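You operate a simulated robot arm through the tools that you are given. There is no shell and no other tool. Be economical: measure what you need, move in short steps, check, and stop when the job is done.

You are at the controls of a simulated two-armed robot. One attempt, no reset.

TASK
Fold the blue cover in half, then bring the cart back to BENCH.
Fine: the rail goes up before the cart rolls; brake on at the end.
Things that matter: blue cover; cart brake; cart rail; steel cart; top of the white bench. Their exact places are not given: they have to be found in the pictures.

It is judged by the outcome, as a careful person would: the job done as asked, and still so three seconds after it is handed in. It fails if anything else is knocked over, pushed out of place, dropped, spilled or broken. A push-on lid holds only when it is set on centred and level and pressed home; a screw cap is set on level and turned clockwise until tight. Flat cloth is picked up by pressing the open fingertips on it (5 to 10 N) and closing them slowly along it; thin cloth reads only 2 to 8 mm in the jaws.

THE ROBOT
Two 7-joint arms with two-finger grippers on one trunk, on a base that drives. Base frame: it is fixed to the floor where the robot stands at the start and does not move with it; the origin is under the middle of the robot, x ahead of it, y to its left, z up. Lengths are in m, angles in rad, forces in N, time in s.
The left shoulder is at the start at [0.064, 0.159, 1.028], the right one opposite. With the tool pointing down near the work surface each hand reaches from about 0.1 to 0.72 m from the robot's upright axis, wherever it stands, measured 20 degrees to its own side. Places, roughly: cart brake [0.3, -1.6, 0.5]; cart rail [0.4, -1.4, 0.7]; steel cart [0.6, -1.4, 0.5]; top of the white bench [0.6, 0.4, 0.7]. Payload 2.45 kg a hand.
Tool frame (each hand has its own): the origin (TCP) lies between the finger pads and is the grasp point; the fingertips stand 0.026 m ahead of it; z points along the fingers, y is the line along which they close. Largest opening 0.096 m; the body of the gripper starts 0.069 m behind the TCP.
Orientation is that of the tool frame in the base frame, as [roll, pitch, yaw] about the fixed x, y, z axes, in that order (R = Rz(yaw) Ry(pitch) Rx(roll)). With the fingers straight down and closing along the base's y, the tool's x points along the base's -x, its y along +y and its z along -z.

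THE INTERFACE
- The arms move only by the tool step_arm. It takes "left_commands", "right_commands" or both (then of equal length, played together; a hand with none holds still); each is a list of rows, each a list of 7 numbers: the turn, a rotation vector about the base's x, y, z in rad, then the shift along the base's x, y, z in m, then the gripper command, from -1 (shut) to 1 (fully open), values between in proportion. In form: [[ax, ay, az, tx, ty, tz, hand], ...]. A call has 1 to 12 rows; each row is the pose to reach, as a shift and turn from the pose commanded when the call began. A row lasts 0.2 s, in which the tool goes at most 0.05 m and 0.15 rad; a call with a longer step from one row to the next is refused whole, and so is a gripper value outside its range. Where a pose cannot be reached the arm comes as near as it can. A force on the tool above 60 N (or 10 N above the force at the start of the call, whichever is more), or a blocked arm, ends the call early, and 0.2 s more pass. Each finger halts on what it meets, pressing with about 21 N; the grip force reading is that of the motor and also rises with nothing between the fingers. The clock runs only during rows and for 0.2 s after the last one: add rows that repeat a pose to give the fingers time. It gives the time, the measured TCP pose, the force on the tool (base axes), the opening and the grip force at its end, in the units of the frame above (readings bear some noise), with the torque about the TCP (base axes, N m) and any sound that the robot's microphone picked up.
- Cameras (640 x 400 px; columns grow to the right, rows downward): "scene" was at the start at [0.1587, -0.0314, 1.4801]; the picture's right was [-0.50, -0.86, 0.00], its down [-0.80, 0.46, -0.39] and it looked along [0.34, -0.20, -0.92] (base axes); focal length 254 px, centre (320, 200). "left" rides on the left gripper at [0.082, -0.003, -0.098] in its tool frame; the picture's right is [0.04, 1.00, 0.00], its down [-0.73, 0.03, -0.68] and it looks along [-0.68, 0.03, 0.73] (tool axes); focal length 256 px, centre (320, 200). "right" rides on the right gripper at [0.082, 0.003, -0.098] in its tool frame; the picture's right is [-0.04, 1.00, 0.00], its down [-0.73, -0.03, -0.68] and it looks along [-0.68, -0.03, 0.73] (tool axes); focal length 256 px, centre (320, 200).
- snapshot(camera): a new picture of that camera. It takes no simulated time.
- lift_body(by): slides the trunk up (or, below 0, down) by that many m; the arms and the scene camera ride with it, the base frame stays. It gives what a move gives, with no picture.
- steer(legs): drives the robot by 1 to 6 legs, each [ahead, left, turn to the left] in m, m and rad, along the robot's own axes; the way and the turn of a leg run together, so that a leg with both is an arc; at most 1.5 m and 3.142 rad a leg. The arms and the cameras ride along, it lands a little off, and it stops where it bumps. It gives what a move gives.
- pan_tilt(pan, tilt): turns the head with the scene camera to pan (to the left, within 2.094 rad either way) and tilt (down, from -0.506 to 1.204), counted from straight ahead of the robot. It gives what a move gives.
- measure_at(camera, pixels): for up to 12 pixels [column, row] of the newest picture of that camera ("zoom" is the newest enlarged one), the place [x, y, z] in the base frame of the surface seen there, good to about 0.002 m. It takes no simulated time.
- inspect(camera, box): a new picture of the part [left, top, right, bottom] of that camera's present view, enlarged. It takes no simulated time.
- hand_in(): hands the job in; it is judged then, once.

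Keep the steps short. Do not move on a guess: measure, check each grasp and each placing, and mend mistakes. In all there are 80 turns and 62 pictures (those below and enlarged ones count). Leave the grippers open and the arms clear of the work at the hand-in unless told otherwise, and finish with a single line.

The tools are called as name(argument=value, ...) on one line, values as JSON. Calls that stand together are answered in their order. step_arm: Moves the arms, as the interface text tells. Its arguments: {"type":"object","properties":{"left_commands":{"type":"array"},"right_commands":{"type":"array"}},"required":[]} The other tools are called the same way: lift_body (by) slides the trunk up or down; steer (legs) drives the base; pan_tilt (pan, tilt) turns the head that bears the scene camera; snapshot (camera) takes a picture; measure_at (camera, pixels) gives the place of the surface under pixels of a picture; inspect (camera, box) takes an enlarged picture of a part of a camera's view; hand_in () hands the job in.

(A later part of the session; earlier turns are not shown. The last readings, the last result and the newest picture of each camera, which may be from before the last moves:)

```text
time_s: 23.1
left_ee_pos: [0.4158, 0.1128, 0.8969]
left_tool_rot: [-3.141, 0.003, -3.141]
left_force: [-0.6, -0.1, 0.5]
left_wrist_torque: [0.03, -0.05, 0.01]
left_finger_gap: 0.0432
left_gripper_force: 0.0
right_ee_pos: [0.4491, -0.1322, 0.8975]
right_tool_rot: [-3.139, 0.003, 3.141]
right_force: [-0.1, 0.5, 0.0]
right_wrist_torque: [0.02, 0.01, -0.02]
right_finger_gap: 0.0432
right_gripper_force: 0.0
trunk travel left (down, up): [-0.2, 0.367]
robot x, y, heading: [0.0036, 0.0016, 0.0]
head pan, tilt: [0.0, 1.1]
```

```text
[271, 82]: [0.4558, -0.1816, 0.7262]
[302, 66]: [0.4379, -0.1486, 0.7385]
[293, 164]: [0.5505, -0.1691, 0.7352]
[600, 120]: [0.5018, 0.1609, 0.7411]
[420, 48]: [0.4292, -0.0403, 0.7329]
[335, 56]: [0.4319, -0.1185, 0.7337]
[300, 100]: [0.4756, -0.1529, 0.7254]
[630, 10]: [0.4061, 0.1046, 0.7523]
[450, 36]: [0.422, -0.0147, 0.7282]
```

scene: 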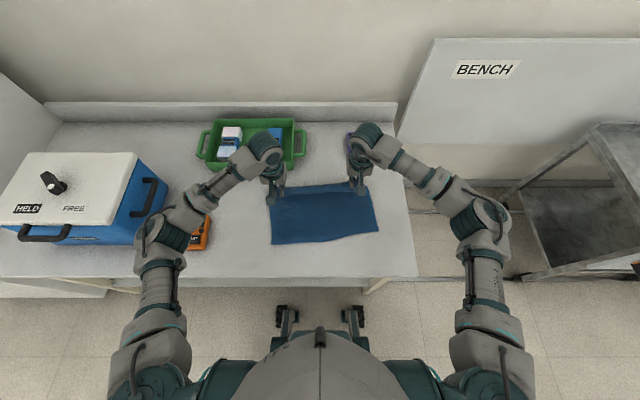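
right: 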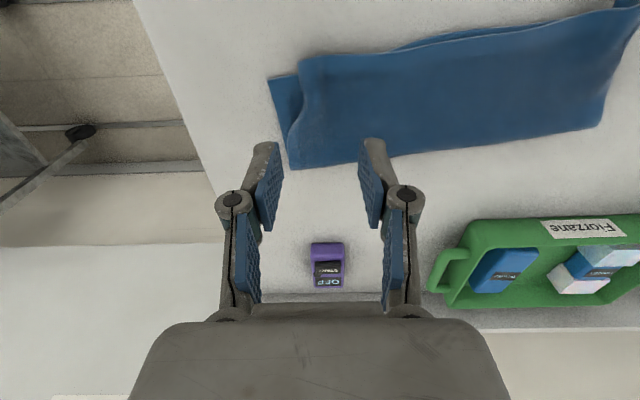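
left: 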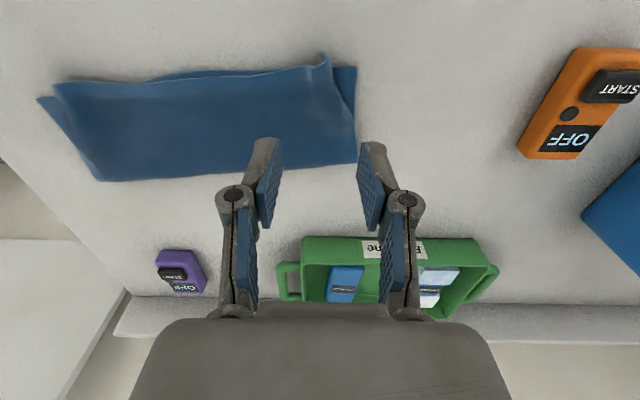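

The upper corners sit about 3 cm inboard of the lower ones, because small ridges remain. I press closed fingertips lightly on the upper corners and smooth them outward. First I go down to just above them.

step_arm(left_commands=[[0, 0, 0, 0.001, -0.001, -0.035, -1], [0, 0, 0, 0.002, -0.003, -0.075, -1], [0, 0, 0, 0.004, -0.005, -0.11, -1], [0, 0, 0, 0.004, -0.005, -0.13, -1], [0, 0, 0, 0.004, -0.005, -0.136, -1], [0, 0, 0, 0.004, -0.005, -0.139, -1]], right_commands=[[0, 0, 0, 0.001, -0.002, -0.035, -1], [0, 0, 0, 0.003, -0.004, -0.075, -1], [0, 0, 0, 0.004, -0.006, -0.11, -1], [0, 0, 0, 0.004, -0.006, -0.13, -1], [0, 0, 0, 0.004, -0.006, -0.136, -1], [0, 0, 0, 0.004, -0.006, -0.139, -1]])

```text
time_s: 24.4
left_ee_pos: [0.4199, 0.1076, 0.7553]
left_tool_rot: [-3.141, 0.003, 3.14]
left_force: [0.5, 0.4, 1.1]
left_wrist_torque: [0.02, 0.0, 0.01]
left_finger_gap: 0.0002
left_gripper_force: 20.9
right_ee_pos: [0.4546, -0.1387, 0.758]
right_tool_rot: [-3.141, 0.004, 3.141]
right_force: [-0.4, -0.3, 1.1]
right_wrist_torque: [0.02, -0.02, 0.01]
right_finger_gap: 0.0
right_gripper_force: 21.2
trunk travel left (down, up): [-0.2, 0.367]
robot x, y, heading: [-0.001, 0.0007, 0.003]
head pan, tilt: [0.0, 1.1]
```

Light contact at 1.1 N. I press about 2 mm further and stroke outward 3 cm.

step_arm(left_commands=[[0, 0, 0, 0, 0, -0.002, -1], [0, 0, 0, -0.001, 0.006, -0.003, -1], [0, 0, 0, -0.002, 0.012, -0.003, -1], [0, 0, 0, -0.003, 0.018, -0.003, -1], [0, 0, 0, -0.004, 0.024, -0.003, -1], [0, 0, 0, -0.004, 0.03, -0.002, -1]], right_commands=[[0, 0, 0, 0, 0, -0.003, -1], [0, 0, 0, 0.001, -0.006, -0.005, -1], [0, 0, 0, 0.002, -0.012, -0.005, -1], [0, 0, 0, 0.004, -0.018, -0.005, -1], [0, 0, 0, 0.006, -0.024, -0.005, -1], [0, 0, 0, 0.007, -0.03, -0.004, -1]])

snapshot(camera="left")

snapshot(camera="right")

```text
time_s: 25.9
left_ee_pos: [0.4135, 0.1385, 0.7542]
left_tool_rot: [-3.141, 0.0, 3.141]
left_force: [0.4, -1.2, 1.0]
left_wrist_torque: [-0.02, -0.01, -0.01]
left_finger_gap: 0.0
left_gripper_force: 20.6
right_ee_pos: [0.4635, -0.1699, 0.7537]
right_tool_rot: [3.141, 0.002, -3.141]
right_force: [-0.3, -0.1, 0.2]
right_wrist_torque: [-0.03, 0.03, -0.03]
right_finger_gap: 0.0
right_gripper_force: 21.4
trunk travel left (down, up): [-0.2, 0.367]
robot x, y, heading: [0.0009, 0.0032, -0.004]
head pan, tilt: [0.0, 1.1]
```

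```text
31 pictures are left
```

left: 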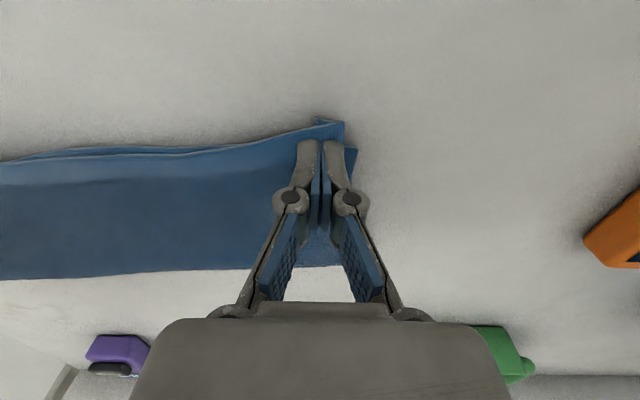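

```text
30 pictures are left
```

right: 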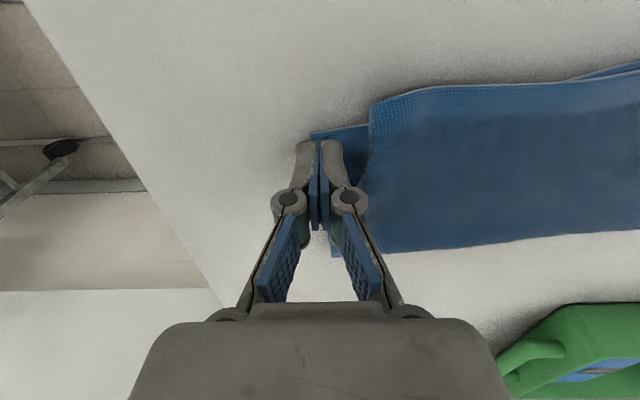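

The left corner came out nicely. The right fingers slid off onto the lower layer. I lift both and measure the right side.

step_arm(left_commands=[[0, 0, 0, 0, 0, 0.03, -1], [0, 0, 0, 0, 0, 0.07, -1], [0, 0, 0, 0, 0, 0.11, -1], [0, 0, 0, 0, 0.02, 0.12, -1]], right_commands=[[0, 0, 0, 0, 0, 0.03, -1], [0, 0, 0, 0, 0.01, 0.06, -1], [0, 0, 0, -0.007, 0.025, 0.07, -1], [0, 0, 0, -0.012, 0.035, 0.07, -1]])

snapshot(camera="right")

snapshot(camera="left")

```text
time_s: 26.9
left_ee_pos: [0.4153, 0.1579, 0.8713]
left_tool_rot: [-3.14, 0.003, 3.141]
left_force: [-0.6, 0.1, -0.1]
left_wrist_torque: [-0.02, 0.02, -0.01]
left_finger_gap: 0.0002
left_gripper_force: 21.1
right_ee_pos: [0.4508, -0.1339, 0.8229]
right_tool_rot: [-3.141, 0.002, 3.141]
right_force: [0.7, 1.7, 0.5]
right_wrist_torque: [-0.04, 0.01, 0.0]
right_finger_gap: 0.0
right_gripper_force: 20.8
trunk travel left (down, up): [-0.2, 0.367]
robot x, y, heading: [-0.0003, 0.0014, -0.004]
head pan, tilt: [0.0, 1.1]
```

```text
29 pictures are left
```

right: 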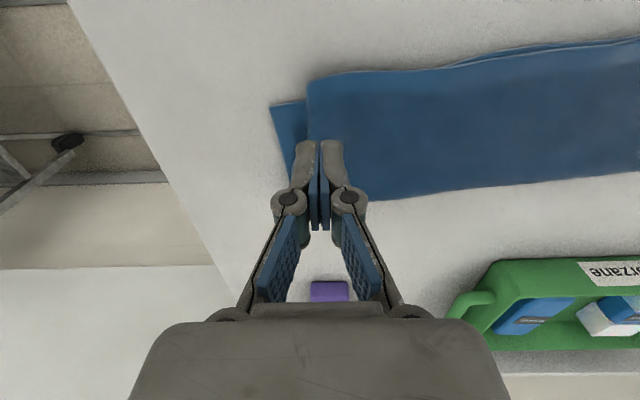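

```text
28 pictures are left
```

left: 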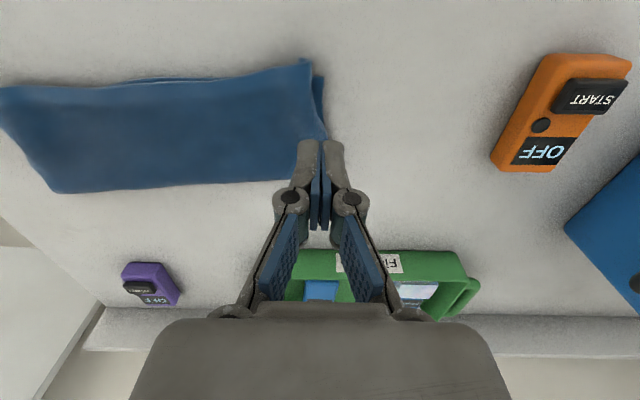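

measure_at(camera="right", pixels=[[273, 106], [311, 88], [355, 76], [300, 130], [330, 110], [360, 195]])

measure_at(camera="left", pixels=[[320, 78], [306, 62], [325, 132], [300, 75], [260, 76], [180, 78]])

```text
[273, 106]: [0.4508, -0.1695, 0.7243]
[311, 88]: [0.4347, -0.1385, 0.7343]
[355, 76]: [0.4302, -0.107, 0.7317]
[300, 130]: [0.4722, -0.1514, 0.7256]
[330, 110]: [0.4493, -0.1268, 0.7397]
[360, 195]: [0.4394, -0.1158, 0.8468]
```

```text
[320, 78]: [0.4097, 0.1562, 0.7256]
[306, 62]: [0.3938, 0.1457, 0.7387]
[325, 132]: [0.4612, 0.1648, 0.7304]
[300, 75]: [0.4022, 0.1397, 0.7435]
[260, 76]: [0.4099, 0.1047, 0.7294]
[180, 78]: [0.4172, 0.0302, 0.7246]
```

The left corner mismatch is now about 1.8 cm. The right upper corner is at (0.435, −0.14) against the lower one at (0.451, −0.170). I repeat the right stroke from further inboard and press more firmly.

step_arm(right_commands=[[0, 0, 0, 0, 0.012, -0.03, -1], [0, 0, 0, 0, 0.012, -0.06, -1], [0, 0, 0, 0, 0.012, -0.068, -1], [0, 0, 0, 0, 0.012, -0.072, -1], [0, 0, 0, 0.002, 0.007, -0.073, -1], [0, 0, 0, 0.004, 0.002, -0.073, -1], [0, 0, 0, 0.006, -0.003, -0.073, -1], [0, 0, 0, 0.009, -0.009, -0.073, -1], [0, 0, 0, 0.012, -0.015, -0.073, -1]])

snapshot(camera="right")

```text
time_s: 28.9
left_ee_pos: [0.4148, 0.1579, 0.8721]
left_tool_rot: [-3.139, 0.005, -3.141]
left_force: [0.3, -0.2, 0.2]
left_wrist_torque: [0.0, 0.0, 0.01]
left_finger_gap: 0.0
left_gripper_force: 21.1
right_ee_pos: [0.4626, -0.1479, 0.7506]
right_tool_rot: [-3.141, 0.004, 3.141]
right_force: [-3.0, 4.6, 19.2]
right_wrist_torque: [0.03, 0.02, 0.02]
right_finger_gap: 0.0002
right_gripper_force: 20.9
trunk travel left (down, up): [-0.2, 0.367]
robot x, y, heading: [-0.0013, 0.0002, 0.001]
head pan, tilt: [0.0, 1.1]
```

```text
27 pictures are left
```

right: 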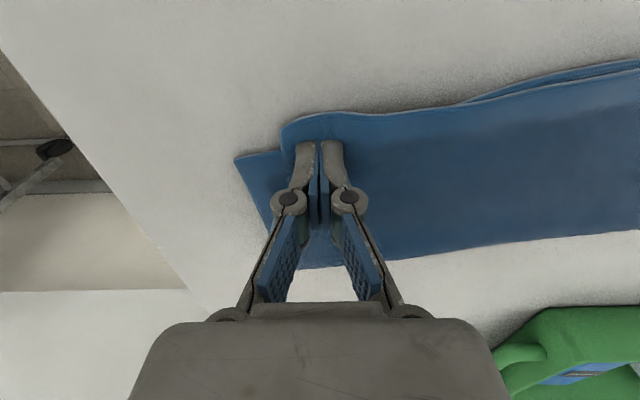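

It pressed with 19 N, so the lower layer probably moved along too. I measure the corners.

measure_at(camera="right", pixels=[[237, 160], [284, 128], [298, 116], [340, 114], [400, 112], [475, 98]])

```text
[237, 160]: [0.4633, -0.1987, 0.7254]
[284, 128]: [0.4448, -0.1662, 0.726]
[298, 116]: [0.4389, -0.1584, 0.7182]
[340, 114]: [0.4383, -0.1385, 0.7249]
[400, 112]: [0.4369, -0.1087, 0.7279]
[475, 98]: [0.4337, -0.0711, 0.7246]
```

I lift the right hand so the cloth can relax, then look again.

step_arm(right_commands=[[0, 0, 0, 0, 0, 0.03, -1], [0, 0, 0, 0, 0, 0.07, -1], [0, 0, 0, 0, 0, 0.1, -0.5], [0, 0, 0, -0.01, 0, 0.12, -0.3]])

snapshot(camera="right")

```text
time_s: 29.9
left_ee_pos: [0.4159, 0.158, 0.871]
left_tool_rot: [-3.139, 0.003, 3.14]
left_force: [0.1, -0.8, -0.6]
left_wrist_torque: [0.03, 0.0, 0.02]
left_finger_gap: 0.0001
left_gripper_force: 20.9
right_ee_pos: [0.4544, -0.1479, 0.8693]
right_tool_rot: [-3.139, 0.003, -3.141]
right_force: [-0.2, -1.1, -0.4]
right_wrist_torque: [0.04, -0.03, -0.01]
right_finger_gap: 0.0337
right_gripper_force: 0.0
trunk travel left (down, up): [-0.2, 0.367]
robot x, y, heading: [-0.0009, -0.0023, 0.001]
head pan, tilt: [0.0, 1.1]
```

```text
26 pictures are left
```

right: 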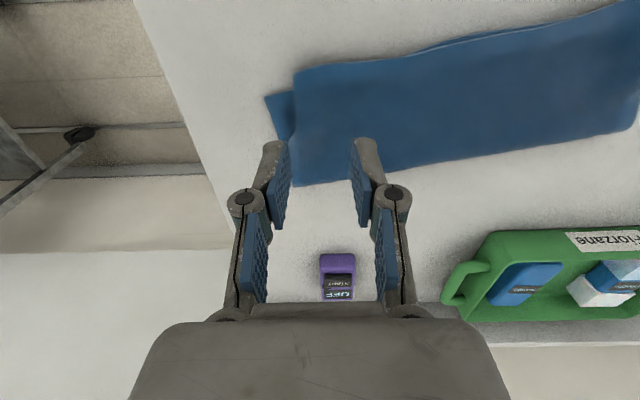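

measure_at(camera="right", pixels=[[268, 99], [298, 75], [296, 180], [340, 65], [500, 36], [635, 8], [634, 125], [450, 43]])

```text
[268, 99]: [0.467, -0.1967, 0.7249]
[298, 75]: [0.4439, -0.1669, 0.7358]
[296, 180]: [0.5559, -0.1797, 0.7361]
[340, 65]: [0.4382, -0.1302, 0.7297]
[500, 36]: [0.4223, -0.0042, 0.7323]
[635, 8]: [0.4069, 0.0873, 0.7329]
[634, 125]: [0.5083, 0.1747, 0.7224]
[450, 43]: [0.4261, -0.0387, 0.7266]
```

Now only the lower right corner (0.467, −0.197) sticks out, about 3 cm past the upper one (0.444, −0.168). I press lightly on that exposed lower corner and slide it inward.

step_arm(right_commands=[[0, 0, 0, 0.01, -0.023, -0.02, -1], [0, 0, 0, 0.0216, -0.046, -0.055, -1], [0, 0, 0, 0.0216, -0.046, -0.095, -1], [0, 0, 0, 0.0216, -0.046, -0.114, -1], [0, 0, 0, 0.0216, -0.046, -0.12, -1], [0, 0, 0, 0.018, -0.041, -0.1205, -1], [0, 0, 0, 0.014, -0.036, -0.1205, -1], [0, 0, 0, 0.01, -0.031, -0.1205, -1], [0, 0, 0, 0.006, -0.026, -0.1205, -1], [0, 0, 0, 0.004, -0.022, -0.12, -1]])

step_arm(right_commands=[[0, 0, 0, 0, 0, 0.03, -1], [0, 0, 0, 0, 0, 0.07, -1], [0, 0, 0, 0, 0, 0.11, 0], [0, 0, 0, -0.02, 0, 0.15, 0.3]], left_commands=[[0, 0, 0, 0, 0, 0.01, 0], [0, 0, 0, 0, 0.02, 0.02, 0], [0, 0, 0, 0, 0.04, 0.03, 0], [0, 0, 0, 0, 0.05, 0.04, 0.3]])

snapshot(camera="right")

```text
time_s: 32.0
left_ee_pos: [0.4157, 0.1565, 0.871]
left_tool_rot: [3.141, 0.001, 3.141]
left_force: [-0.8, 0.2, -0.4]
left_wrist_torque: [0.02, -0.02, -0.03]
left_finger_gap: 0.0
left_gripper_force: 21.0
right_ee_pos: [0.4565, -0.1717, 0.7498]
right_tool_rot: [3.141, 0.002, -3.141]
right_force: [0.0, -0.4, 0.4]
right_wrist_torque: [0.01, -0.03, -0.02]
right_finger_gap: 0.0
right_gripper_force: 20.2
trunk travel left (down, up): [-0.2, 0.367]
robot x, y, heading: [0.0008, 0.0035, 0.001]
head pan, tilt: [0.0, 1.1]
```

```text
time_s: 33.0
left_ee_pos: [0.4136, 0.2084, 0.9147]
left_tool_rot: [-3.139, 0.003, 3.14]
left_force: [0.2, 0.9, 0.1]
left_wrist_torque: [-0.03, 0.02, -0.02]
left_finger_gap: 0.0623
left_gripper_force: 0.0
right_ee_pos: [0.4369, -0.1702, 0.9005]
right_tool_rot: [-3.14, 0.004, -3.141]
right_force: [0.0, 1.1, -0.7]
right_wrist_torque: [-0.01, -0.01, 0.02]
right_finger_gap: 0.0625
right_gripper_force: 0.0
trunk travel left (down, up): [-0.2, 0.367]
robot x, y, heading: [-0.0018, -0.0021, -0.002]
head pan, tilt: [0.0, 1.1]
```

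```text
25 pictures are left
```

right: 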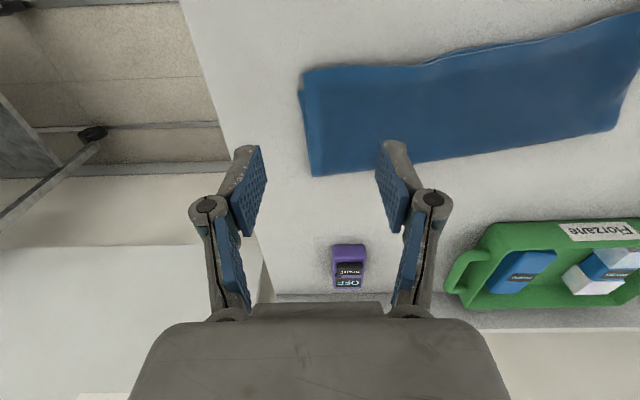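

The fold is neat now, with all edges within a few mm to 1 cm. Next the cart: I raise the arms a little and look toward it.

step_arm(left_commands=[[0, 0, 0, -0.03, 0, 0.03, 0.3], [0, 0, 0, -0.06, 0, 0.06, 0.3], [0, 0, 0, -0.1, 0, 0.09, 0.3], [0, 0, 0, -0.13, 0, 0.12, 0.3]], right_commands=[[0, 0, 0, -0.03, 0, 0.03, 0.3], [0, 0, 0, -0.06, 0, 0.06, 0.3], [0, 0, 0, -0.1, 0, 0.09, 0.3], [0, 0, 0, -0.13, 0, 0.12, 0.3]])

steer(legs=[[-0.25, 0, 0], [0, -1.0, 0]])

pan_tilt(pan=-0.45, tilt=0.75)

snapshot(camera="scene")

```text
time_s: 34.0
left_ee_pos: [0.2854, 0.2098, 1.0357]
left_tool_rot: [-3.141, 0.007, 3.141]
left_force: [0.2, 0.4, -0.2]
left_wrist_torque: [0.03, 0.0, 0.0]
left_finger_gap: 0.0625
left_gripper_force: 0.0
right_ee_pos: [0.308, -0.1693, 1.0187]
right_tool_rot: [-3.139, 0.005, -3.141]
right_force: [-0.4, -0.5, 0.4]
right_wrist_torque: [-0.02, -0.01, 0.03]
right_finger_gap: 0.0623
right_gripper_force: 0.0
trunk travel left (down, up): [-0.2, 0.367]
robot x, y, heading: [-0.0029, -0.0003, 0.002]
head pan, tilt: [0.0, 1.1]
```

```text
time_s: 40.4
left_ee_pos: [0.0272, -0.7362, 1.0349]
left_tool_rot: [3.142, 0.005, 3.131]
left_force: [0.2, 0.4, -0.2]
left_wrist_torque: [0.0, 0.02, -0.04]
left_finger_gap: 0.0625
left_gripper_force: 0.1
right_ee_pos: [0.0467, -1.1171, 1.0166]
right_tool_rot: [-3.138, -0.001, 3.129]
right_force: [0.4, 0.0, -0.3]
right_wrist_torque: [-0.01, 0.02, 0.02]
right_finger_gap: 0.0622
right_gripper_force: 0.0
trunk travel left (down, up): [-0.2, 0.367]
robot x, y, heading: [-0.2592, -0.9443, -0.012]
head pan, tilt: [0.0, 1.1]
```

```text
time_s: 41.3
left_ee_pos: [0.0253, -0.7377, 1.0348]
left_tool_rot: [-3.14, 0.006, 3.132]
left_force: [0.7, 0.2, -0.1]
left_wrist_torque: [-0.02, -0.01, 0.04]
left_finger_gap: 0.0625
left_gripper_force: 0.1
right_ee_pos: [0.0447, -1.1178, 1.0174]
right_tool_rot: [-3.14, 0.006, 3.13]
right_force: [0.0, 0.7, 0.0]
right_wrist_torque: [0.04, 0.02, -0.01]
right_finger_gap: 0.0621
right_gripper_force: 0.1
trunk travel left (down, up): [-0.2, 0.367]
robot x, y, heading: [-0.2577, -0.9462, -0.011]
head pan, tilt: [-0.45, 0.75]
```

```text
24 pictures are left
```

scene: 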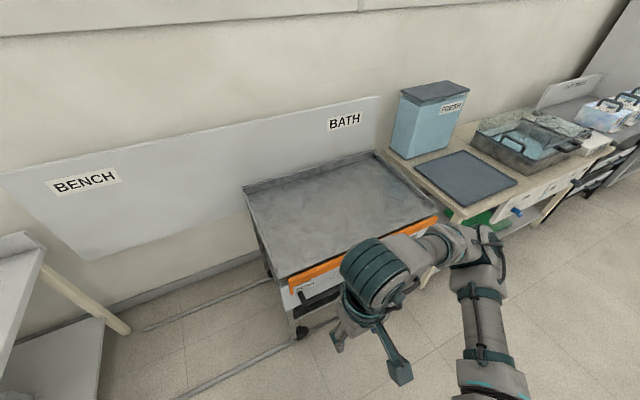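

The cart stands on floor tracks at BATH and must roll left (+y) to BENCH. The right arm hides its front, so I drive further along to face the cart.

steer(legs=[[-0.05, -0.45, 0]])

pan_tilt(pan=0.0, tilt=0.8)

snapshot(camera="scene")

```text
time_s: 44.1
left_ee_pos: [-0.0302, -1.1846, 1.0321]
left_tool_rot: [-3.13, 0.005, 3.131]
left_force: [0.0, 0.0, 0.1]
left_wrist_torque: [0.0, 0.02, 0.03]
left_finger_gap: 0.0623
left_gripper_force: 0.0
right_ee_pos: [-0.0107, -1.5664, 1.0207]
right_tool_rot: [-3.129, 0.004, 3.131]
right_force: [-0.5, 0.0, 0.3]
right_wrist_torque: [-0.04, 0.02, 0.02]
right_finger_gap: 0.0627
right_gripper_force: 0.1
trunk travel left (down, up): [-0.2, 0.367]
robot x, y, heading: [-0.3126, -1.4008, -0.011]
head pan, tilt: [-0.45, 0.75]
```

```text
time_s: 45.0
left_ee_pos: [-0.0321, -1.1844, 1.0332]
left_tool_rot: [-3.132, 0.008, 3.132]
left_force: [0.9, 0.5, 0.0]
left_wrist_torque: [-0.06, 0.04, 0.0]
left_finger_gap: 0.0623
left_gripper_force: 0.0
right_ee_pos: [-0.014, -1.5664, 1.0216]
right_tool_rot: [-3.134, 0.01, 3.131]
right_force: [0.1, 1.2, -0.5]
right_wrist_torque: [-0.07, 0.03, 0.03]
right_finger_gap: 0.0628
right_gripper_force: 0.0
trunk travel left (down, up): [-0.2, 0.367]
robot x, y, heading: [-0.316, -1.3987, -0.011]
head pan, tilt: [0.0, 0.799]
```

```text
23 pictures are left
```

scene: 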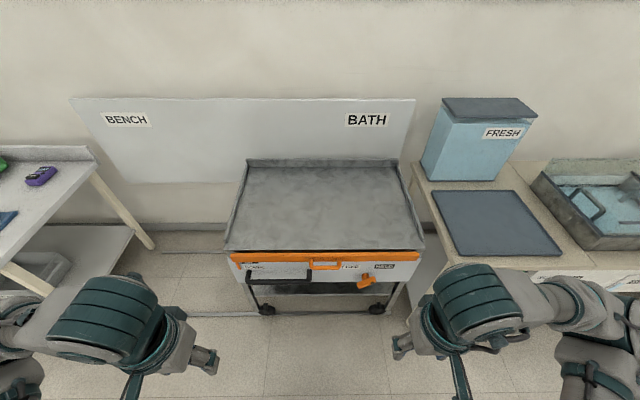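

A clear view of the cart front. I zoom in on the orange rail, the black handle and the orange knob.

inspect(camera="scene", box=[220, 230, 436, 365])

measure_at(camera="zoom", pixels=[[30, 80], [600, 72], [320, 95], [320, 118], [180, 130], [430, 160], [480, 110], [95, 125], [40, 115]])

measure_at(camera="scene", pixels=[[232, 245], [420, 243], [250, 165], [395, 165], [127, 119], [367, 119], [95, 160], [330, 200], [415, 150], [75, 105]])

```text
2.96 times, centred on (328, 298) of scene
```

zoom: 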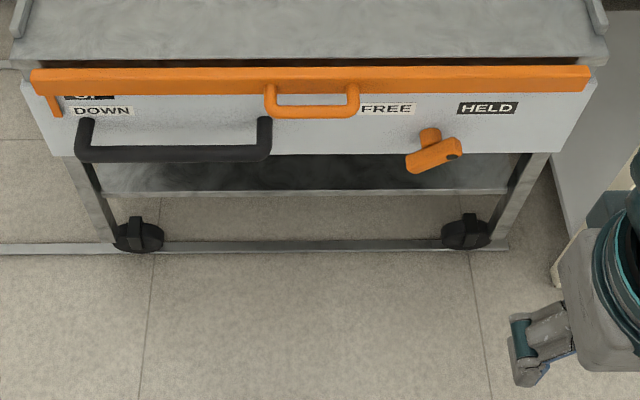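

```text
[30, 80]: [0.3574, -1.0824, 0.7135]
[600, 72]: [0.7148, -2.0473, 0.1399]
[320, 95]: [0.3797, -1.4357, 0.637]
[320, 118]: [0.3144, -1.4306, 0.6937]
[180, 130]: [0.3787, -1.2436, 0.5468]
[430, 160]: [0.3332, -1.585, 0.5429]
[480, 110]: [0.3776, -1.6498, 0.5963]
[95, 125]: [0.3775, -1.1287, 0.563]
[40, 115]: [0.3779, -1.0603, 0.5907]
```

```text
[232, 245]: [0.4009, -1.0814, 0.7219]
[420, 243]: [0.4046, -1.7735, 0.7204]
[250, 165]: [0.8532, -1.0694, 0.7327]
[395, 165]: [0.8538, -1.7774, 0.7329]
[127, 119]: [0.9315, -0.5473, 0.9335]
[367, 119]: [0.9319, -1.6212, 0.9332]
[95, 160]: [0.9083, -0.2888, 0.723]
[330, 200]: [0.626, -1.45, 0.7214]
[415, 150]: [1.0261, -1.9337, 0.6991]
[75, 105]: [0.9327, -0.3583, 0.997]
```

I take closer looks at the brake lever and at the rail's pointer and handle.

inspect(camera="scene", box=[336, 250, 416, 300])

measure_at(camera="zoom", pixels=[[195, 160], [215, 190], [180, 215], [245, 205], [270, 235], [160, 240], [210, 225], [150, 130], [400, 130], [250, 180]])

inspect(camera="scene", box=[225, 245, 353, 325])

measure_at(camera="zoom", pixels=[[40, 70], [35, 100], [40, 120], [100, 90], [130, 125], [435, 100], [510, 108], [580, 100], [105, 190], [270, 195], [390, 165], [200, 192]])

```text
8.00 times, centred on (376, 275) of scene
```

zoom: 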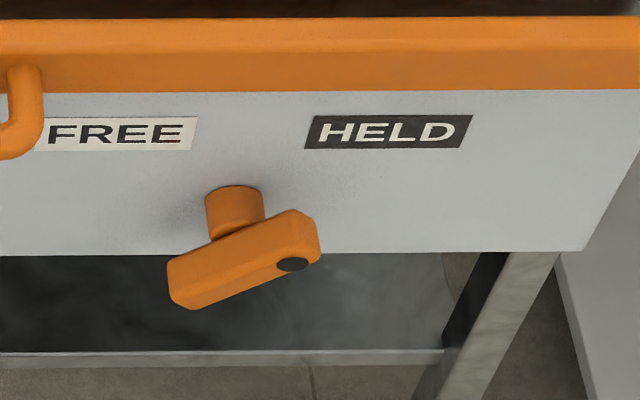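

```text
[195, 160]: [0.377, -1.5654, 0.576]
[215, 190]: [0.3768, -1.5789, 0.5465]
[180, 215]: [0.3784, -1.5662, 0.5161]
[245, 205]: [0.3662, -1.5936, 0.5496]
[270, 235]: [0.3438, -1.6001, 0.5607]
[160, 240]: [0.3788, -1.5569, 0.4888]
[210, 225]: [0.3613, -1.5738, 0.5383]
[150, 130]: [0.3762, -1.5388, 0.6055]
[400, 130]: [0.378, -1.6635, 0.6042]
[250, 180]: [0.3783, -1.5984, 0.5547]
```

```text
5.00 times, centred on (289, 285) of scene
```

zoom: 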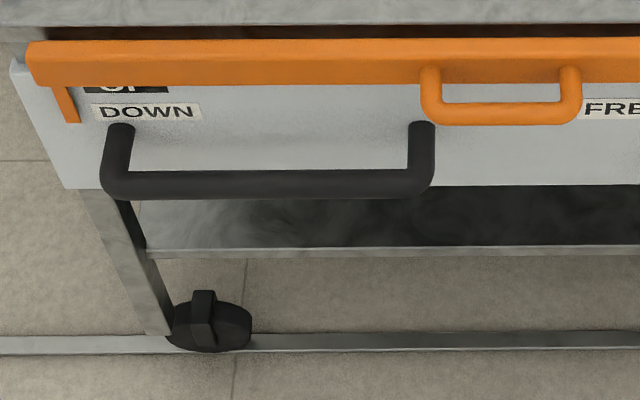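

```text
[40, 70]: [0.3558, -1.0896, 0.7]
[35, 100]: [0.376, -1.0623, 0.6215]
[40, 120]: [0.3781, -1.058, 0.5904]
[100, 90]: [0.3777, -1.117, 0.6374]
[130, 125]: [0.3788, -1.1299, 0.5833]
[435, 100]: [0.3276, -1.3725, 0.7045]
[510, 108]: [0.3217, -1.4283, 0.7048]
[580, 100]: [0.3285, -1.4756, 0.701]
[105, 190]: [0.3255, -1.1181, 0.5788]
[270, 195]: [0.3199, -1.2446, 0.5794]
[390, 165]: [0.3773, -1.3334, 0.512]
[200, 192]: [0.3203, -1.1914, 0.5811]
```

The brake lever's dot points to HELD and the rail's pointer stands at DOWN. The rail handle is a horizontal bar at about (0.325, −1.43, 0.70). I turn the right hand to point forward, closing vertically, so it can take the bar from the front.

step_arm(right_commands=[[0.0837, -0.0837, -0.0837, 0.012, 0.004, -0.018, 0.3], [0.1674, -0.1674, -0.1674, 0.024, 0.008, -0.036, 0.3], [0.2511, -0.2511, -0.2511, 0.036, 0.012, -0.054, 0.3], [0.3348, -0.3348, -0.3348, 0.048, 0.016, -0.072, 0.3], [0.4185, -0.4185, -0.4185, 0.06, 0.02, -0.09, 0.3], [0.5022, -0.5022, -0.5022, 0.072, 0.024, -0.108, 0.3], [0.5859, -0.5859, -0.5859, 0.084, 0.028, -0.126, 0.3], [0.6696, -0.6696, -0.6696, 0.096, 0.032, -0.144, 0.3], [0.7533, -0.7533, -0.7533, 0.108, 0.036, -0.162, 0.3], [0.837, -0.837, -0.837, 0.12, 0.04, -0.18, 0.3], [0.9207, -0.9207, -0.9207, 0.132, 0.044, -0.198, 0.3], [1.0044, -1.0044, -1.0044, 0.144, 0.048, -0.216, 0.3]])

step_arm(right_commands=[[0.07, -0.07, -0.07, 0.01, 0.02, -0.025, 0.3], [0.14, -0.14, -0.14, 0.02, 0.04, -0.05, 0.3], [0.205, -0.205, -0.205, 0.03, 0.06, -0.075, 0.3], [0.205, -0.205, -0.205, 0.04, 0.08, -0.095, 0.3], [0.205, -0.205, -0.205, 0.04, 0.08, -0.095, 0.3]])

snapshot(camera="right")

```text
time_s: 47.6
left_ee_pos: [-0.0335, -1.1915, 1.0349]
left_tool_rot: [-3.138, 0.009, 3.13]
left_force: [-0.1, 0.8, 0.0]
left_wrist_torque: [-0.01, -0.01, 0.02]
left_finger_gap: 0.0623
left_gripper_force: 0.0
right_ee_pos: [0.1551, -1.5294, 0.8413]
right_tool_rot: [2.133, 0.314, 2.121]
right_force: [0.0, 0.0, -0.2]
right_wrist_torque: [0.02, -0.02, 0.01]
right_finger_gap: 0.0622
right_gripper_force: 0.2
right hand out of reach, approached as far as the arm can: row 3, 4, 5, 6, 7, 8, 9, 10, 11, 12
trunk travel left (down, up): [-0.2, 0.367]
robot x, y, heading: [-0.3173, -1.4011, -0.014]
head pan, tilt: [0.0, 0.799]
```

```text
time_s: 48.8
left_ee_pos: [-0.0332, -1.196, 1.0354]
left_tool_rot: [-3.139, 0.009, 3.131]
left_force: [0.8, -0.5, 0.0]
left_wrist_torque: [-0.02, -0.01, 0.0]
left_finger_gap: 0.0624
left_gripper_force: 0.0
right_ee_pos: [0.1423, -1.4648, 0.8375]
right_tool_rot: [2.125, 0.13, 2.133]
right_force: [-1.7, 0.2, -0.4]
right_wrist_torque: [0.0, -0.04, 0.02]
right_finger_gap: 0.0624
right_gripper_force: 0.1
right hand out of reach, approached as far as the arm can: row 1, 2, 3, 4, 5
trunk travel left (down, up): [-0.2, 0.367]
robot x, y, heading: [-0.313, -1.4021, -0.01]
head pan, tilt: [0.0, 0.799]
```

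```text
19 pictures are left
```

right: 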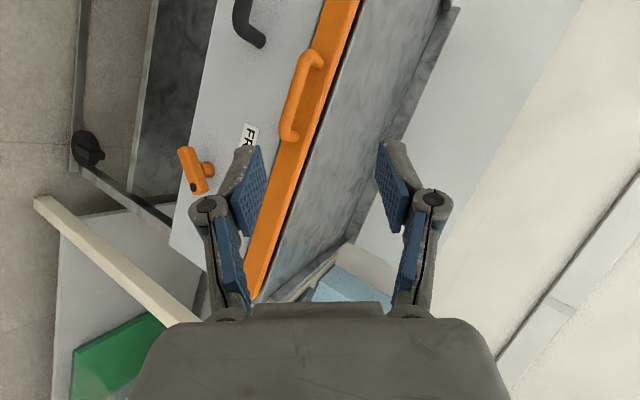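

The fully horizontal pose is outside the arm's range. The rail bar can be gripped from above instead, closing along x, since there is about 2 cm free behind the bar. I turn the right hand to point down with yaw 90°.

step_arm(right_commands=[[-0.0213, 0.128, -0.0723, 0.01, 0.004, 0.005, 0.0], [-0.0425, 0.256, -0.1445, 0.02, 0.008, 0.01, 0.0], [-0.0638, 0.384, -0.2168, 0.03, 0.012, 0.015, 0.0], [-0.085, 0.512, -0.289, 0.04, 0.016, 0.02, 0.0], [-0.1063, 0.64, -0.3613, 0.05, 0.02, 0.02, 0.0], [-0.1275, 0.768, -0.4335, 0.06, 0.025, 0.02, 0.0], [-0.1488, 0.896, -0.5058, 0.07, 0.03, 0.02, 0.0], [-0.17, 1.024, -0.578, 0.08, 0.03, 0.02, 0.0], [-0.17, 1.024, -0.578, 0.08, 0.03, 0.02, 0.0]])

```text
time_s: 50.8
left_ee_pos: [-0.0332, -1.1928, 1.0365]
left_tool_rot: [-3.14, 0.009, 3.132]
left_force: [0.1, -0.2, -0.3]
left_wrist_torque: [0.02, 0.04, 0.01]
left_finger_gap: 0.0624
left_gripper_force: 0.0
right_ee_pos: [0.2257, -1.4294, 0.8552]
right_tool_rot: [-3.137, 0.001, 1.57]
right_force: [0.0, -0.5, 0.5]
right_wrist_torque: [0.0, -0.01, -0.02]
right_finger_gap: 0.0479
right_gripper_force: 0.1
trunk travel left (down, up): [-0.2, 0.367]
robot x, y, heading: [-0.3132, -1.4025, -0.013]
head pan, tilt: [0.0, 0.799]
```

The pose is exact. I move above the bar and look with the wrist camera.

step_arm(right_commands=[[0, 0, 0, 0.035, 0, -0.02, 0.0], [0, 0, 0, 0.07, 0, -0.04, -0.2], [0, 0, 0, 0.0993, 0.001, -0.065, -0.4], [0, 0, 0, 0.0993, 0.001, -0.075, -0.4]])

snapshot(camera="right")

```text
time_s: 51.8
left_ee_pos: [-0.0331, -1.1933, 1.0357]
left_tool_rot: [-3.139, 0.009, 3.132]
left_force: [0.8, -0.4, -0.3]
left_wrist_torque: [0.01, 0.0, 0.0]
left_finger_gap: 0.0627
left_gripper_force: 0.0
right_ee_pos: [0.3254, -1.4292, 0.7798]
right_tool_rot: [-3.139, 0.002, 1.574]
right_force: [0.0, 0.0, -0.3]
right_wrist_torque: [-0.02, -0.01, 0.0]
right_finger_gap: 0.0289
right_gripper_force: 0.0
trunk travel left (down, up): [-0.2, 0.367]
robot x, y, heading: [-0.3195, -1.3972, -0.014]
head pan, tilt: [0.0, 0.799]
```

```text
18 pictures are left
```

right: 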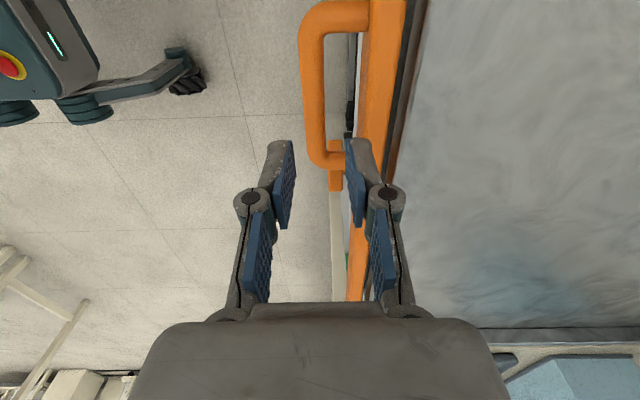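

measure_at(camera="right", pixels=[[302, 80], [312, 80], [322, 80], [312, 120], [306, 60], [318, 60], [366, 80], [375, 120], [340, 15], [335, 158], [395, 60]])

```text
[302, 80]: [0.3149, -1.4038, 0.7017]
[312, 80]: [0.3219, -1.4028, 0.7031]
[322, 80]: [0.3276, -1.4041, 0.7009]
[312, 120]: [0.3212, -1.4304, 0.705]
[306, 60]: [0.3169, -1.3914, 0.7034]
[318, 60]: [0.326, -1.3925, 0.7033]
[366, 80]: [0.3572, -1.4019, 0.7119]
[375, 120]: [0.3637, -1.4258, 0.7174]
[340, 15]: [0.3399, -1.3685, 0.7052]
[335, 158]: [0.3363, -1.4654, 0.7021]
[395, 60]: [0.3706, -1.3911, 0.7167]
```

The bar centre is at x 0.3213 and z 0.697, and the rail face is at 0.354. I descend around it and close.

step_arm(right_commands=[[0, 0, 0, -0.004, 0.006, -0.02, -0.4], [0, 0, 0, -0.004, 0.006, -0.045, -0.4], [0, 0, 0, -0.004, 0.006, -0.07, -0.4], [0, 0, 0, -0.004, 0.006, -0.084, -0.4], [0, 0, 0, -0.004, 0.006, -0.084, -0.7], [0, 0, 0, -0.004, 0.006, -0.084, -1], [0, 0, 0, -0.004, 0.006, -0.084, -1]])

```text
time_s: 53.4
left_ee_pos: [-0.0321, -1.193, 1.0353]
left_tool_rot: [-3.138, 0.007, 3.132]
left_force: [0.0, 0.1, 0.2]
left_wrist_torque: [-0.02, -0.01, -0.01]
left_finger_gap: 0.0622
left_gripper_force: 0.1
right_ee_pos: [0.3211, -1.419, 0.6929]
right_tool_rot: [-3.137, 0.003, 1.572]
right_force: [-6.6, -0.6, -2.5]
right_wrist_torque: [-0.25, 0.02, -0.11]
right_finger_gap: 0.0142
right_gripper_force: 40.4
trunk travel left (down, up): [-0.2, 0.367]
robot x, y, heading: [-0.3158, -1.3995, -0.012]
head pan, tilt: [0.0, 0.799]
```

Gripped, gap 14 mm. I lift the rail in small steps and watch the force.

step_arm(right_commands=[[0, 0, 0, 0, 0, 0.01, -1], [0, 0, 0, 0, 0, 0.02, -1], [0, 0, 0, 0, 0, 0.03, -1], [0, 0, 0, 0, 0, 0.04, -1]])

```text
time_s: 54.4
left_ee_pos: [-0.033, -1.1938, 1.0365]
left_tool_rot: [-3.138, 0.011, 3.13]
left_force: [-0.3, 0.2, -0.4]
left_wrist_torque: [-0.03, 0.02, 0.03]
left_finger_gap: 0.0623
left_gripper_force: 0.1
right_ee_pos: [0.3203, -1.421, 0.7379]
right_tool_rot: [-3.138, 0.002, 1.573]
right_force: [-10.3, 1.1, 1.3]
right_wrist_torque: [-0.28, -0.09, -0.06]
right_finger_gap: 0.0143
right_gripper_force: 40.6
trunk travel left (down, up): [-0.2, 0.367]
robot x, y, heading: [-0.3174, -1.3994, -0.015]
head pan, tilt: [0.0, 0.799]
```

The bar is still held and moved up 4 cm freely. I continue.

step_arm(right_commands=[[0, 0, 0, 0, 0, 0.01, -1], [0, 0, 0, 0, 0, 0.02, -1], [0, 0, 0, 0, 0, 0.03, -1], [0, 0, 0, 0, 0, 0.04, -1], [0, 0, 0, 0, 0, 0.05, -1], [0, 0, 0, 0, 0, 0.06, -1]])

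snapshot(camera="scene")

```text
time_s: 55.8
left_ee_pos: [-0.0307, -1.1929, 1.0342]
left_tool_rot: [-3.137, 0.007, 3.132]
left_force: [-0.1, -0.2, -0.7]
left_wrist_torque: [0.0, 0.0, 0.04]
left_finger_gap: 0.0625
left_gripper_force: 0.0
right_ee_pos: [0.321, -1.4205, 0.7979]
right_tool_rot: [-3.136, 0.001, 1.571]
right_force: [-0.2, 0.4, 0.5]
right_wrist_torque: [0.01, 0.0, 0.0]
right_finger_gap: 0.0001
right_gripper_force: 28.4
trunk travel left (down, up): [-0.2, 0.367]
robot x, y, heading: [-0.314, -1.3989, -0.01]
head pan, tilt: [0.0, 0.799]
```

```text
17 pictures are left
```

scene: 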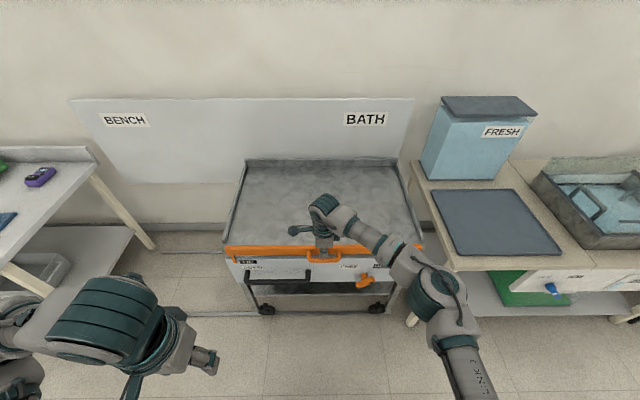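

The fingers slipped off at some point. I check where the rail stands now.

inspect(camera="scene", box=[220, 225, 428, 355])

measure_at(camera="zoom", pixels=[[30, 72], [30, 82], [150, 78], [560, 72], [285, 102], [300, 105], [50, 112], [85, 112], [620, 60]])

```text
3.08 times, centred on (324, 290) of scene
```

zoom: 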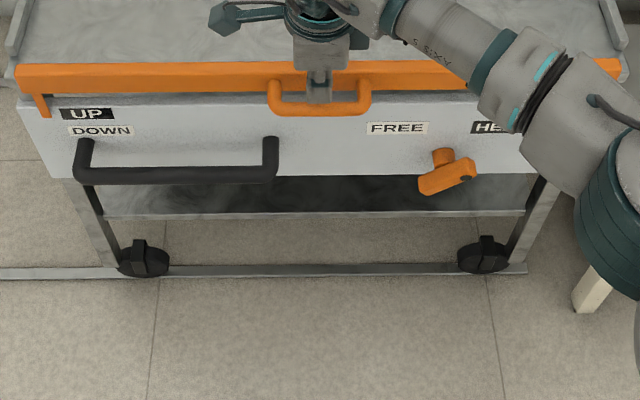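

```text
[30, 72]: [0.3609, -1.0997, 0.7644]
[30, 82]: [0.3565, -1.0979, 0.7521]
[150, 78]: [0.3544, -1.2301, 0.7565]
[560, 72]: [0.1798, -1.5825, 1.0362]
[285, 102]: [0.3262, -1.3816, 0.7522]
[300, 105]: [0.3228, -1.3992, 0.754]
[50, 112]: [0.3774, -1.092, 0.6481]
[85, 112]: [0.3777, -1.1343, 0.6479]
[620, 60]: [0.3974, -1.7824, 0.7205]
```

The rail is up: it rose 5 cm, the pointer stands at UP, and it stays there by itself. Next is the brake. I back off, turn the hand back, and tilt the closed fingers forward so I can push the lever's dot end from the HELD side to the FREE side.

step_arm(right_commands=[[0, 0, 0, -0.02, 0, 0.02, -1], [0, 0, 0.14, -0.04, -0.02, 0.04, -1], [0, 0, 0.28, -0.06, -0.04, 0.05, -1], [0, 0, 0.42, -0.08, -0.06, 0.05, -1], [0, 0, 0.56, -0.1, -0.09, 0.05, -1], [0, 0, 0.7, -0.12, -0.12, 0.05, -1], [0, 0, 0.85, -0.12, -0.15, 0.04, -1], [0, 0, 1.0, -0.12, -0.18, 0.02, -1], [0, 0, 1.15, -0.12, -0.21, 0, -1], [0, 0, 1.29, -0.12, -0.23, -0.02, -1], [0, 0, 1.43, -0.12, -0.24, -0.04, -1], [0, 0, 1.57, -0.12, -0.24, -0.06, -1]])

step_arm(right_commands=[[0, -0.14, 0, 0, 0, -0.02, -1], [0, -0.28, 0, 0, 0, -0.04, -1], [0, -0.42, 0, 0, 0, -0.07, -1], [0, -0.56, 0, 0, 0, -0.1, -1], [0, -0.7, 0, 0, 0, -0.13, -1], [0, -0.8, 0, 0, 0, -0.16, -1], [0, -0.9, 0, 0, 0, -0.17, -1], [0, -0.9, 0, 0, 0, -0.17, -1]])

snapshot(camera="right")

```text
time_s: 58.4
left_ee_pos: [-0.0324, -1.1946, 1.0352]
left_tool_rot: [-3.14, 0.008, 3.131]
left_force: [0.1, 0.4, 0.2]
left_wrist_torque: [0.02, 0.04, 0.01]
left_finger_gap: 0.0624
left_gripper_force: 0.0
right_ee_pos: [0.1996, -1.6606, 0.7373]
right_tool_rot: [-3.138, 0.001, -3.139]
right_force: [0.5, 0.2, 0.2]
right_wrist_torque: [-0.04, -0.01, -0.02]
right_finger_gap: 0.0
right_gripper_force: 28.8
trunk travel left (down, up): [-0.2, 0.367]
robot x, y, heading: [-0.3159, -1.3992, -0.01]
head pan, tilt: [0.0, 0.799]
```

```text
time_s: 60.2
left_ee_pos: [-0.0321, -1.195, 1.0367]
left_tool_rot: [-3.141, 0.008, 3.131]
left_force: [-0.2, -0.1, -0.3]
left_wrist_torque: [0.02, 0.0, 0.01]
left_finger_gap: 0.0622
left_gripper_force: 0.0
right_ee_pos: [0.1903, -1.6582, 0.5928]
right_tool_rot: [3.019, 0.695, 3.133]
right_force: [0.8, 0.5, 0.6]
right_wrist_torque: [0.03, 0.0, 0.0]
right_finger_gap: 0.0002
right_gripper_force: 28.8
right hand out of reach, approached as far as the arm can: row 5, 6, 7, 8
trunk travel left (down, up): [-0.2, 0.367]
robot x, y, heading: [-0.3155, -1.4001, -0.017]
head pan, tilt: [0.0, 0.799]
```

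```text
15 pictures are left
```

right: 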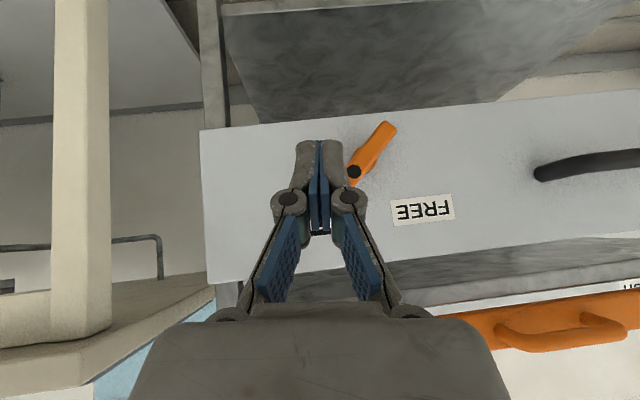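

The tilt reached 0.7, which is enough. The wrist view shows the lever: dot end at (354,171), tail at (390,128). I measure it.

measure_at(camera="right", pixels=[[354, 171], [390, 128], [372, 150], [362, 178], [384, 124], [395, 135], [410, 170], [430, 207], [366, 145]])

```text
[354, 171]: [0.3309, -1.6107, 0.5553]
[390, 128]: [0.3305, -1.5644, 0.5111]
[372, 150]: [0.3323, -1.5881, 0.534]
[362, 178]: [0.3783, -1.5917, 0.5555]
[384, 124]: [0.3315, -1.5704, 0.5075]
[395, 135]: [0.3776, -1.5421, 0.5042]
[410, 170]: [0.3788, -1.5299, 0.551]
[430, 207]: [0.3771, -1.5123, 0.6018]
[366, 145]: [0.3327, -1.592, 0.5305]
```

The lever centre is at (−1.588, 0.534), its front face at x 0.331 and the panel at 0.378. I move the fingertips forward to the right of the dot end, without touching yet.

step_arm(right_commands=[[0, 0, 0, 0.04, -0.002, -0.004, -1], [0, 0, 0, 0.08, -0.004, -0.008, -1], [0, 0, 0, 0.115, -0.004, -0.012, -1], [0, 0, 0, 0.144, -0.004, -0.012, -1], [0, 0, 0, 0.144, -0.004, -0.012, -1]])

snapshot(camera="right")

```text
time_s: 61.4
left_ee_pos: [-0.0328, -1.1941, 1.0357]
left_tool_rot: [-3.14, 0.007, 3.132]
left_force: [-0.5, 0.2, -1.0]
left_wrist_torque: [-0.03, 0.01, -0.01]
left_finger_gap: 0.0625
left_gripper_force: 0.2
right_ee_pos: [0.3346, -1.6593, 0.5823]
right_tool_rot: [3.023, 0.694, 3.133]
right_force: [0.0, -0.1, 0.5]
right_wrist_torque: [0.02, -0.01, 0.02]
right_finger_gap: 0.0002
right_gripper_force: 28.6
trunk travel left (down, up): [-0.2, 0.367]
robot x, y, heading: [-0.3184, -1.4046, -0.016]
head pan, tilt: [0.0, 0.799]
```

```text
14 pictures are left
```

right: 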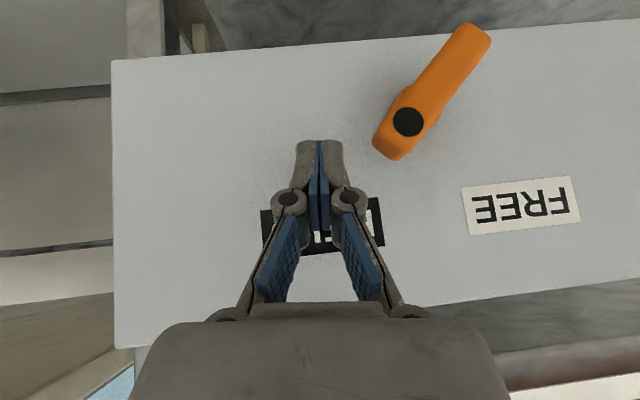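

The fingertips sit level with the dot end. I push left (+y) slowly.

step_arm(right_commands=[[0, 0, 0, 0, 0.012, 0, -1], [0, 0, 0, 0, 0.022, 0, -1], [0, 0, 0, 0, 0.03, 0, -1], [0, 0, 0, 0, 0.038, 0, -1], [0, 0, 0, 0, 0.046, 0.001, -1], [0, 0, 0, 0, 0.054, 0.002, -1], [0, 0, 0, 0, 0.062, 0.002, -1], [0, 0, 0, 0, 0.07, 0.002, -1], [0, 0, 0, 0, 0.077, 0.002, -1]])

snapshot(camera="right")

```text
time_s: 62.6
left_ee_pos: [-0.0331, -1.1934, 1.0341]
left_tool_rot: [-3.137, 0.009, 3.128]
left_force: [1.2, -0.1, -0.8]
left_wrist_torque: [-0.03, 0.07, -0.04]
left_finger_gap: 0.0622
left_gripper_force: 0.1
right_ee_pos: [0.335, -1.6336, 0.5877]
right_tool_rot: [3.044, 0.7, 3.128]
right_force: [-13.7, -19.3, 16.8]
right_wrist_torque: [-0.28, 0.26, 0.11]
right_finger_gap: 0.0
right_gripper_force: 29.0
trunk travel left (down, up): [-0.2, 0.367]
robot x, y, heading: [-0.3134, -1.4048, -0.014]
head pan, tilt: [0.0, 0.799]
stopped in row 5 (right hand): the force on the tool passed its limit at 64 N (the readings are from after the stop); the commanded pose is now the measured one
```

```text
13 pictures are left
```

right: 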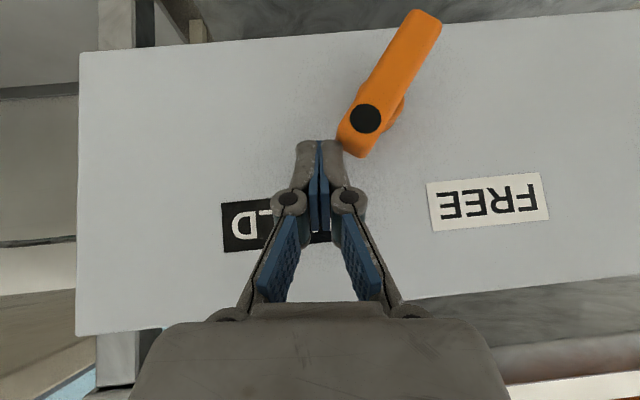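

The force is pushing through the lever's pivot because I'm touching its end face. I back off, go about 2.5 cm lower to reach its lower-right side, and push left and slightly up.

step_arm(right_commands=[[0, 0, 0, 0, -0.02, 0, -1], [0, 0, 0, 0, -0.022, -0.015, -1], [0, 0, 0, 0, -0.022, -0.028, -1], [0, 0, 0, 0, -0.01, -0.028, -1], [0, 0, 0, 0, -0.002, -0.028, -1], [0, 0, 0, 0, 0.006, -0.026, -1], [0, 0, 0, 0, 0.013, -0.022, -1], [0, 0, 0, 0, 0.02, -0.018, -1], [0, 0, 0, 0, 0.027, -0.014, -1], [0, 0, 0, 0, 0.034, -0.011, -1], [0, 0, 0, 0, 0.041, -0.009, -1], [0, 0, 0, 0, 0.048, -0.009, -1]])

snapshot(camera="right")

```text
time_s: 65.2
left_ee_pos: [-0.0339, -1.1951, 1.0357]
left_tool_rot: [-3.138, 0.01, 3.127]
left_force: [-0.6, -0.1, -0.6]
left_wrist_torque: [0.04, -0.02, -0.02]
left_finger_gap: 0.0623
left_gripper_force: 0.1
right_ee_pos: [0.3348, -1.5773, 0.5806]
right_tool_rot: [3.034, 0.702, 3.129]
right_force: [0.5, -3.4, 0.9]
right_wrist_torque: [-0.08, 0.01, 0.0]
right_finger_gap: 0.0001
right_gripper_force: 28.5
trunk travel left (down, up): [-0.2, 0.367]
robot x, y, heading: [-0.3141, -1.3998, -0.015]
head pan, tilt: [0.0, 0.799]
```

```text
12 pictures are left
```

right: 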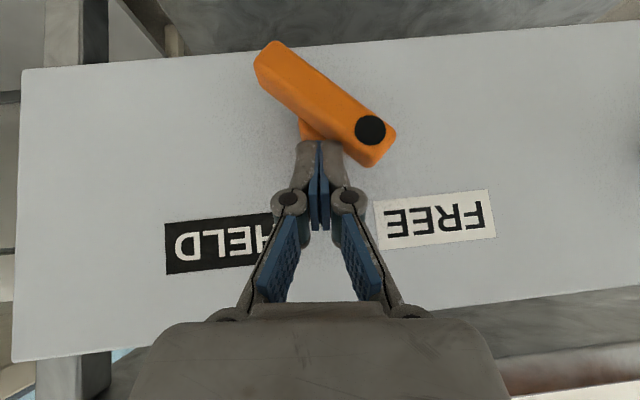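

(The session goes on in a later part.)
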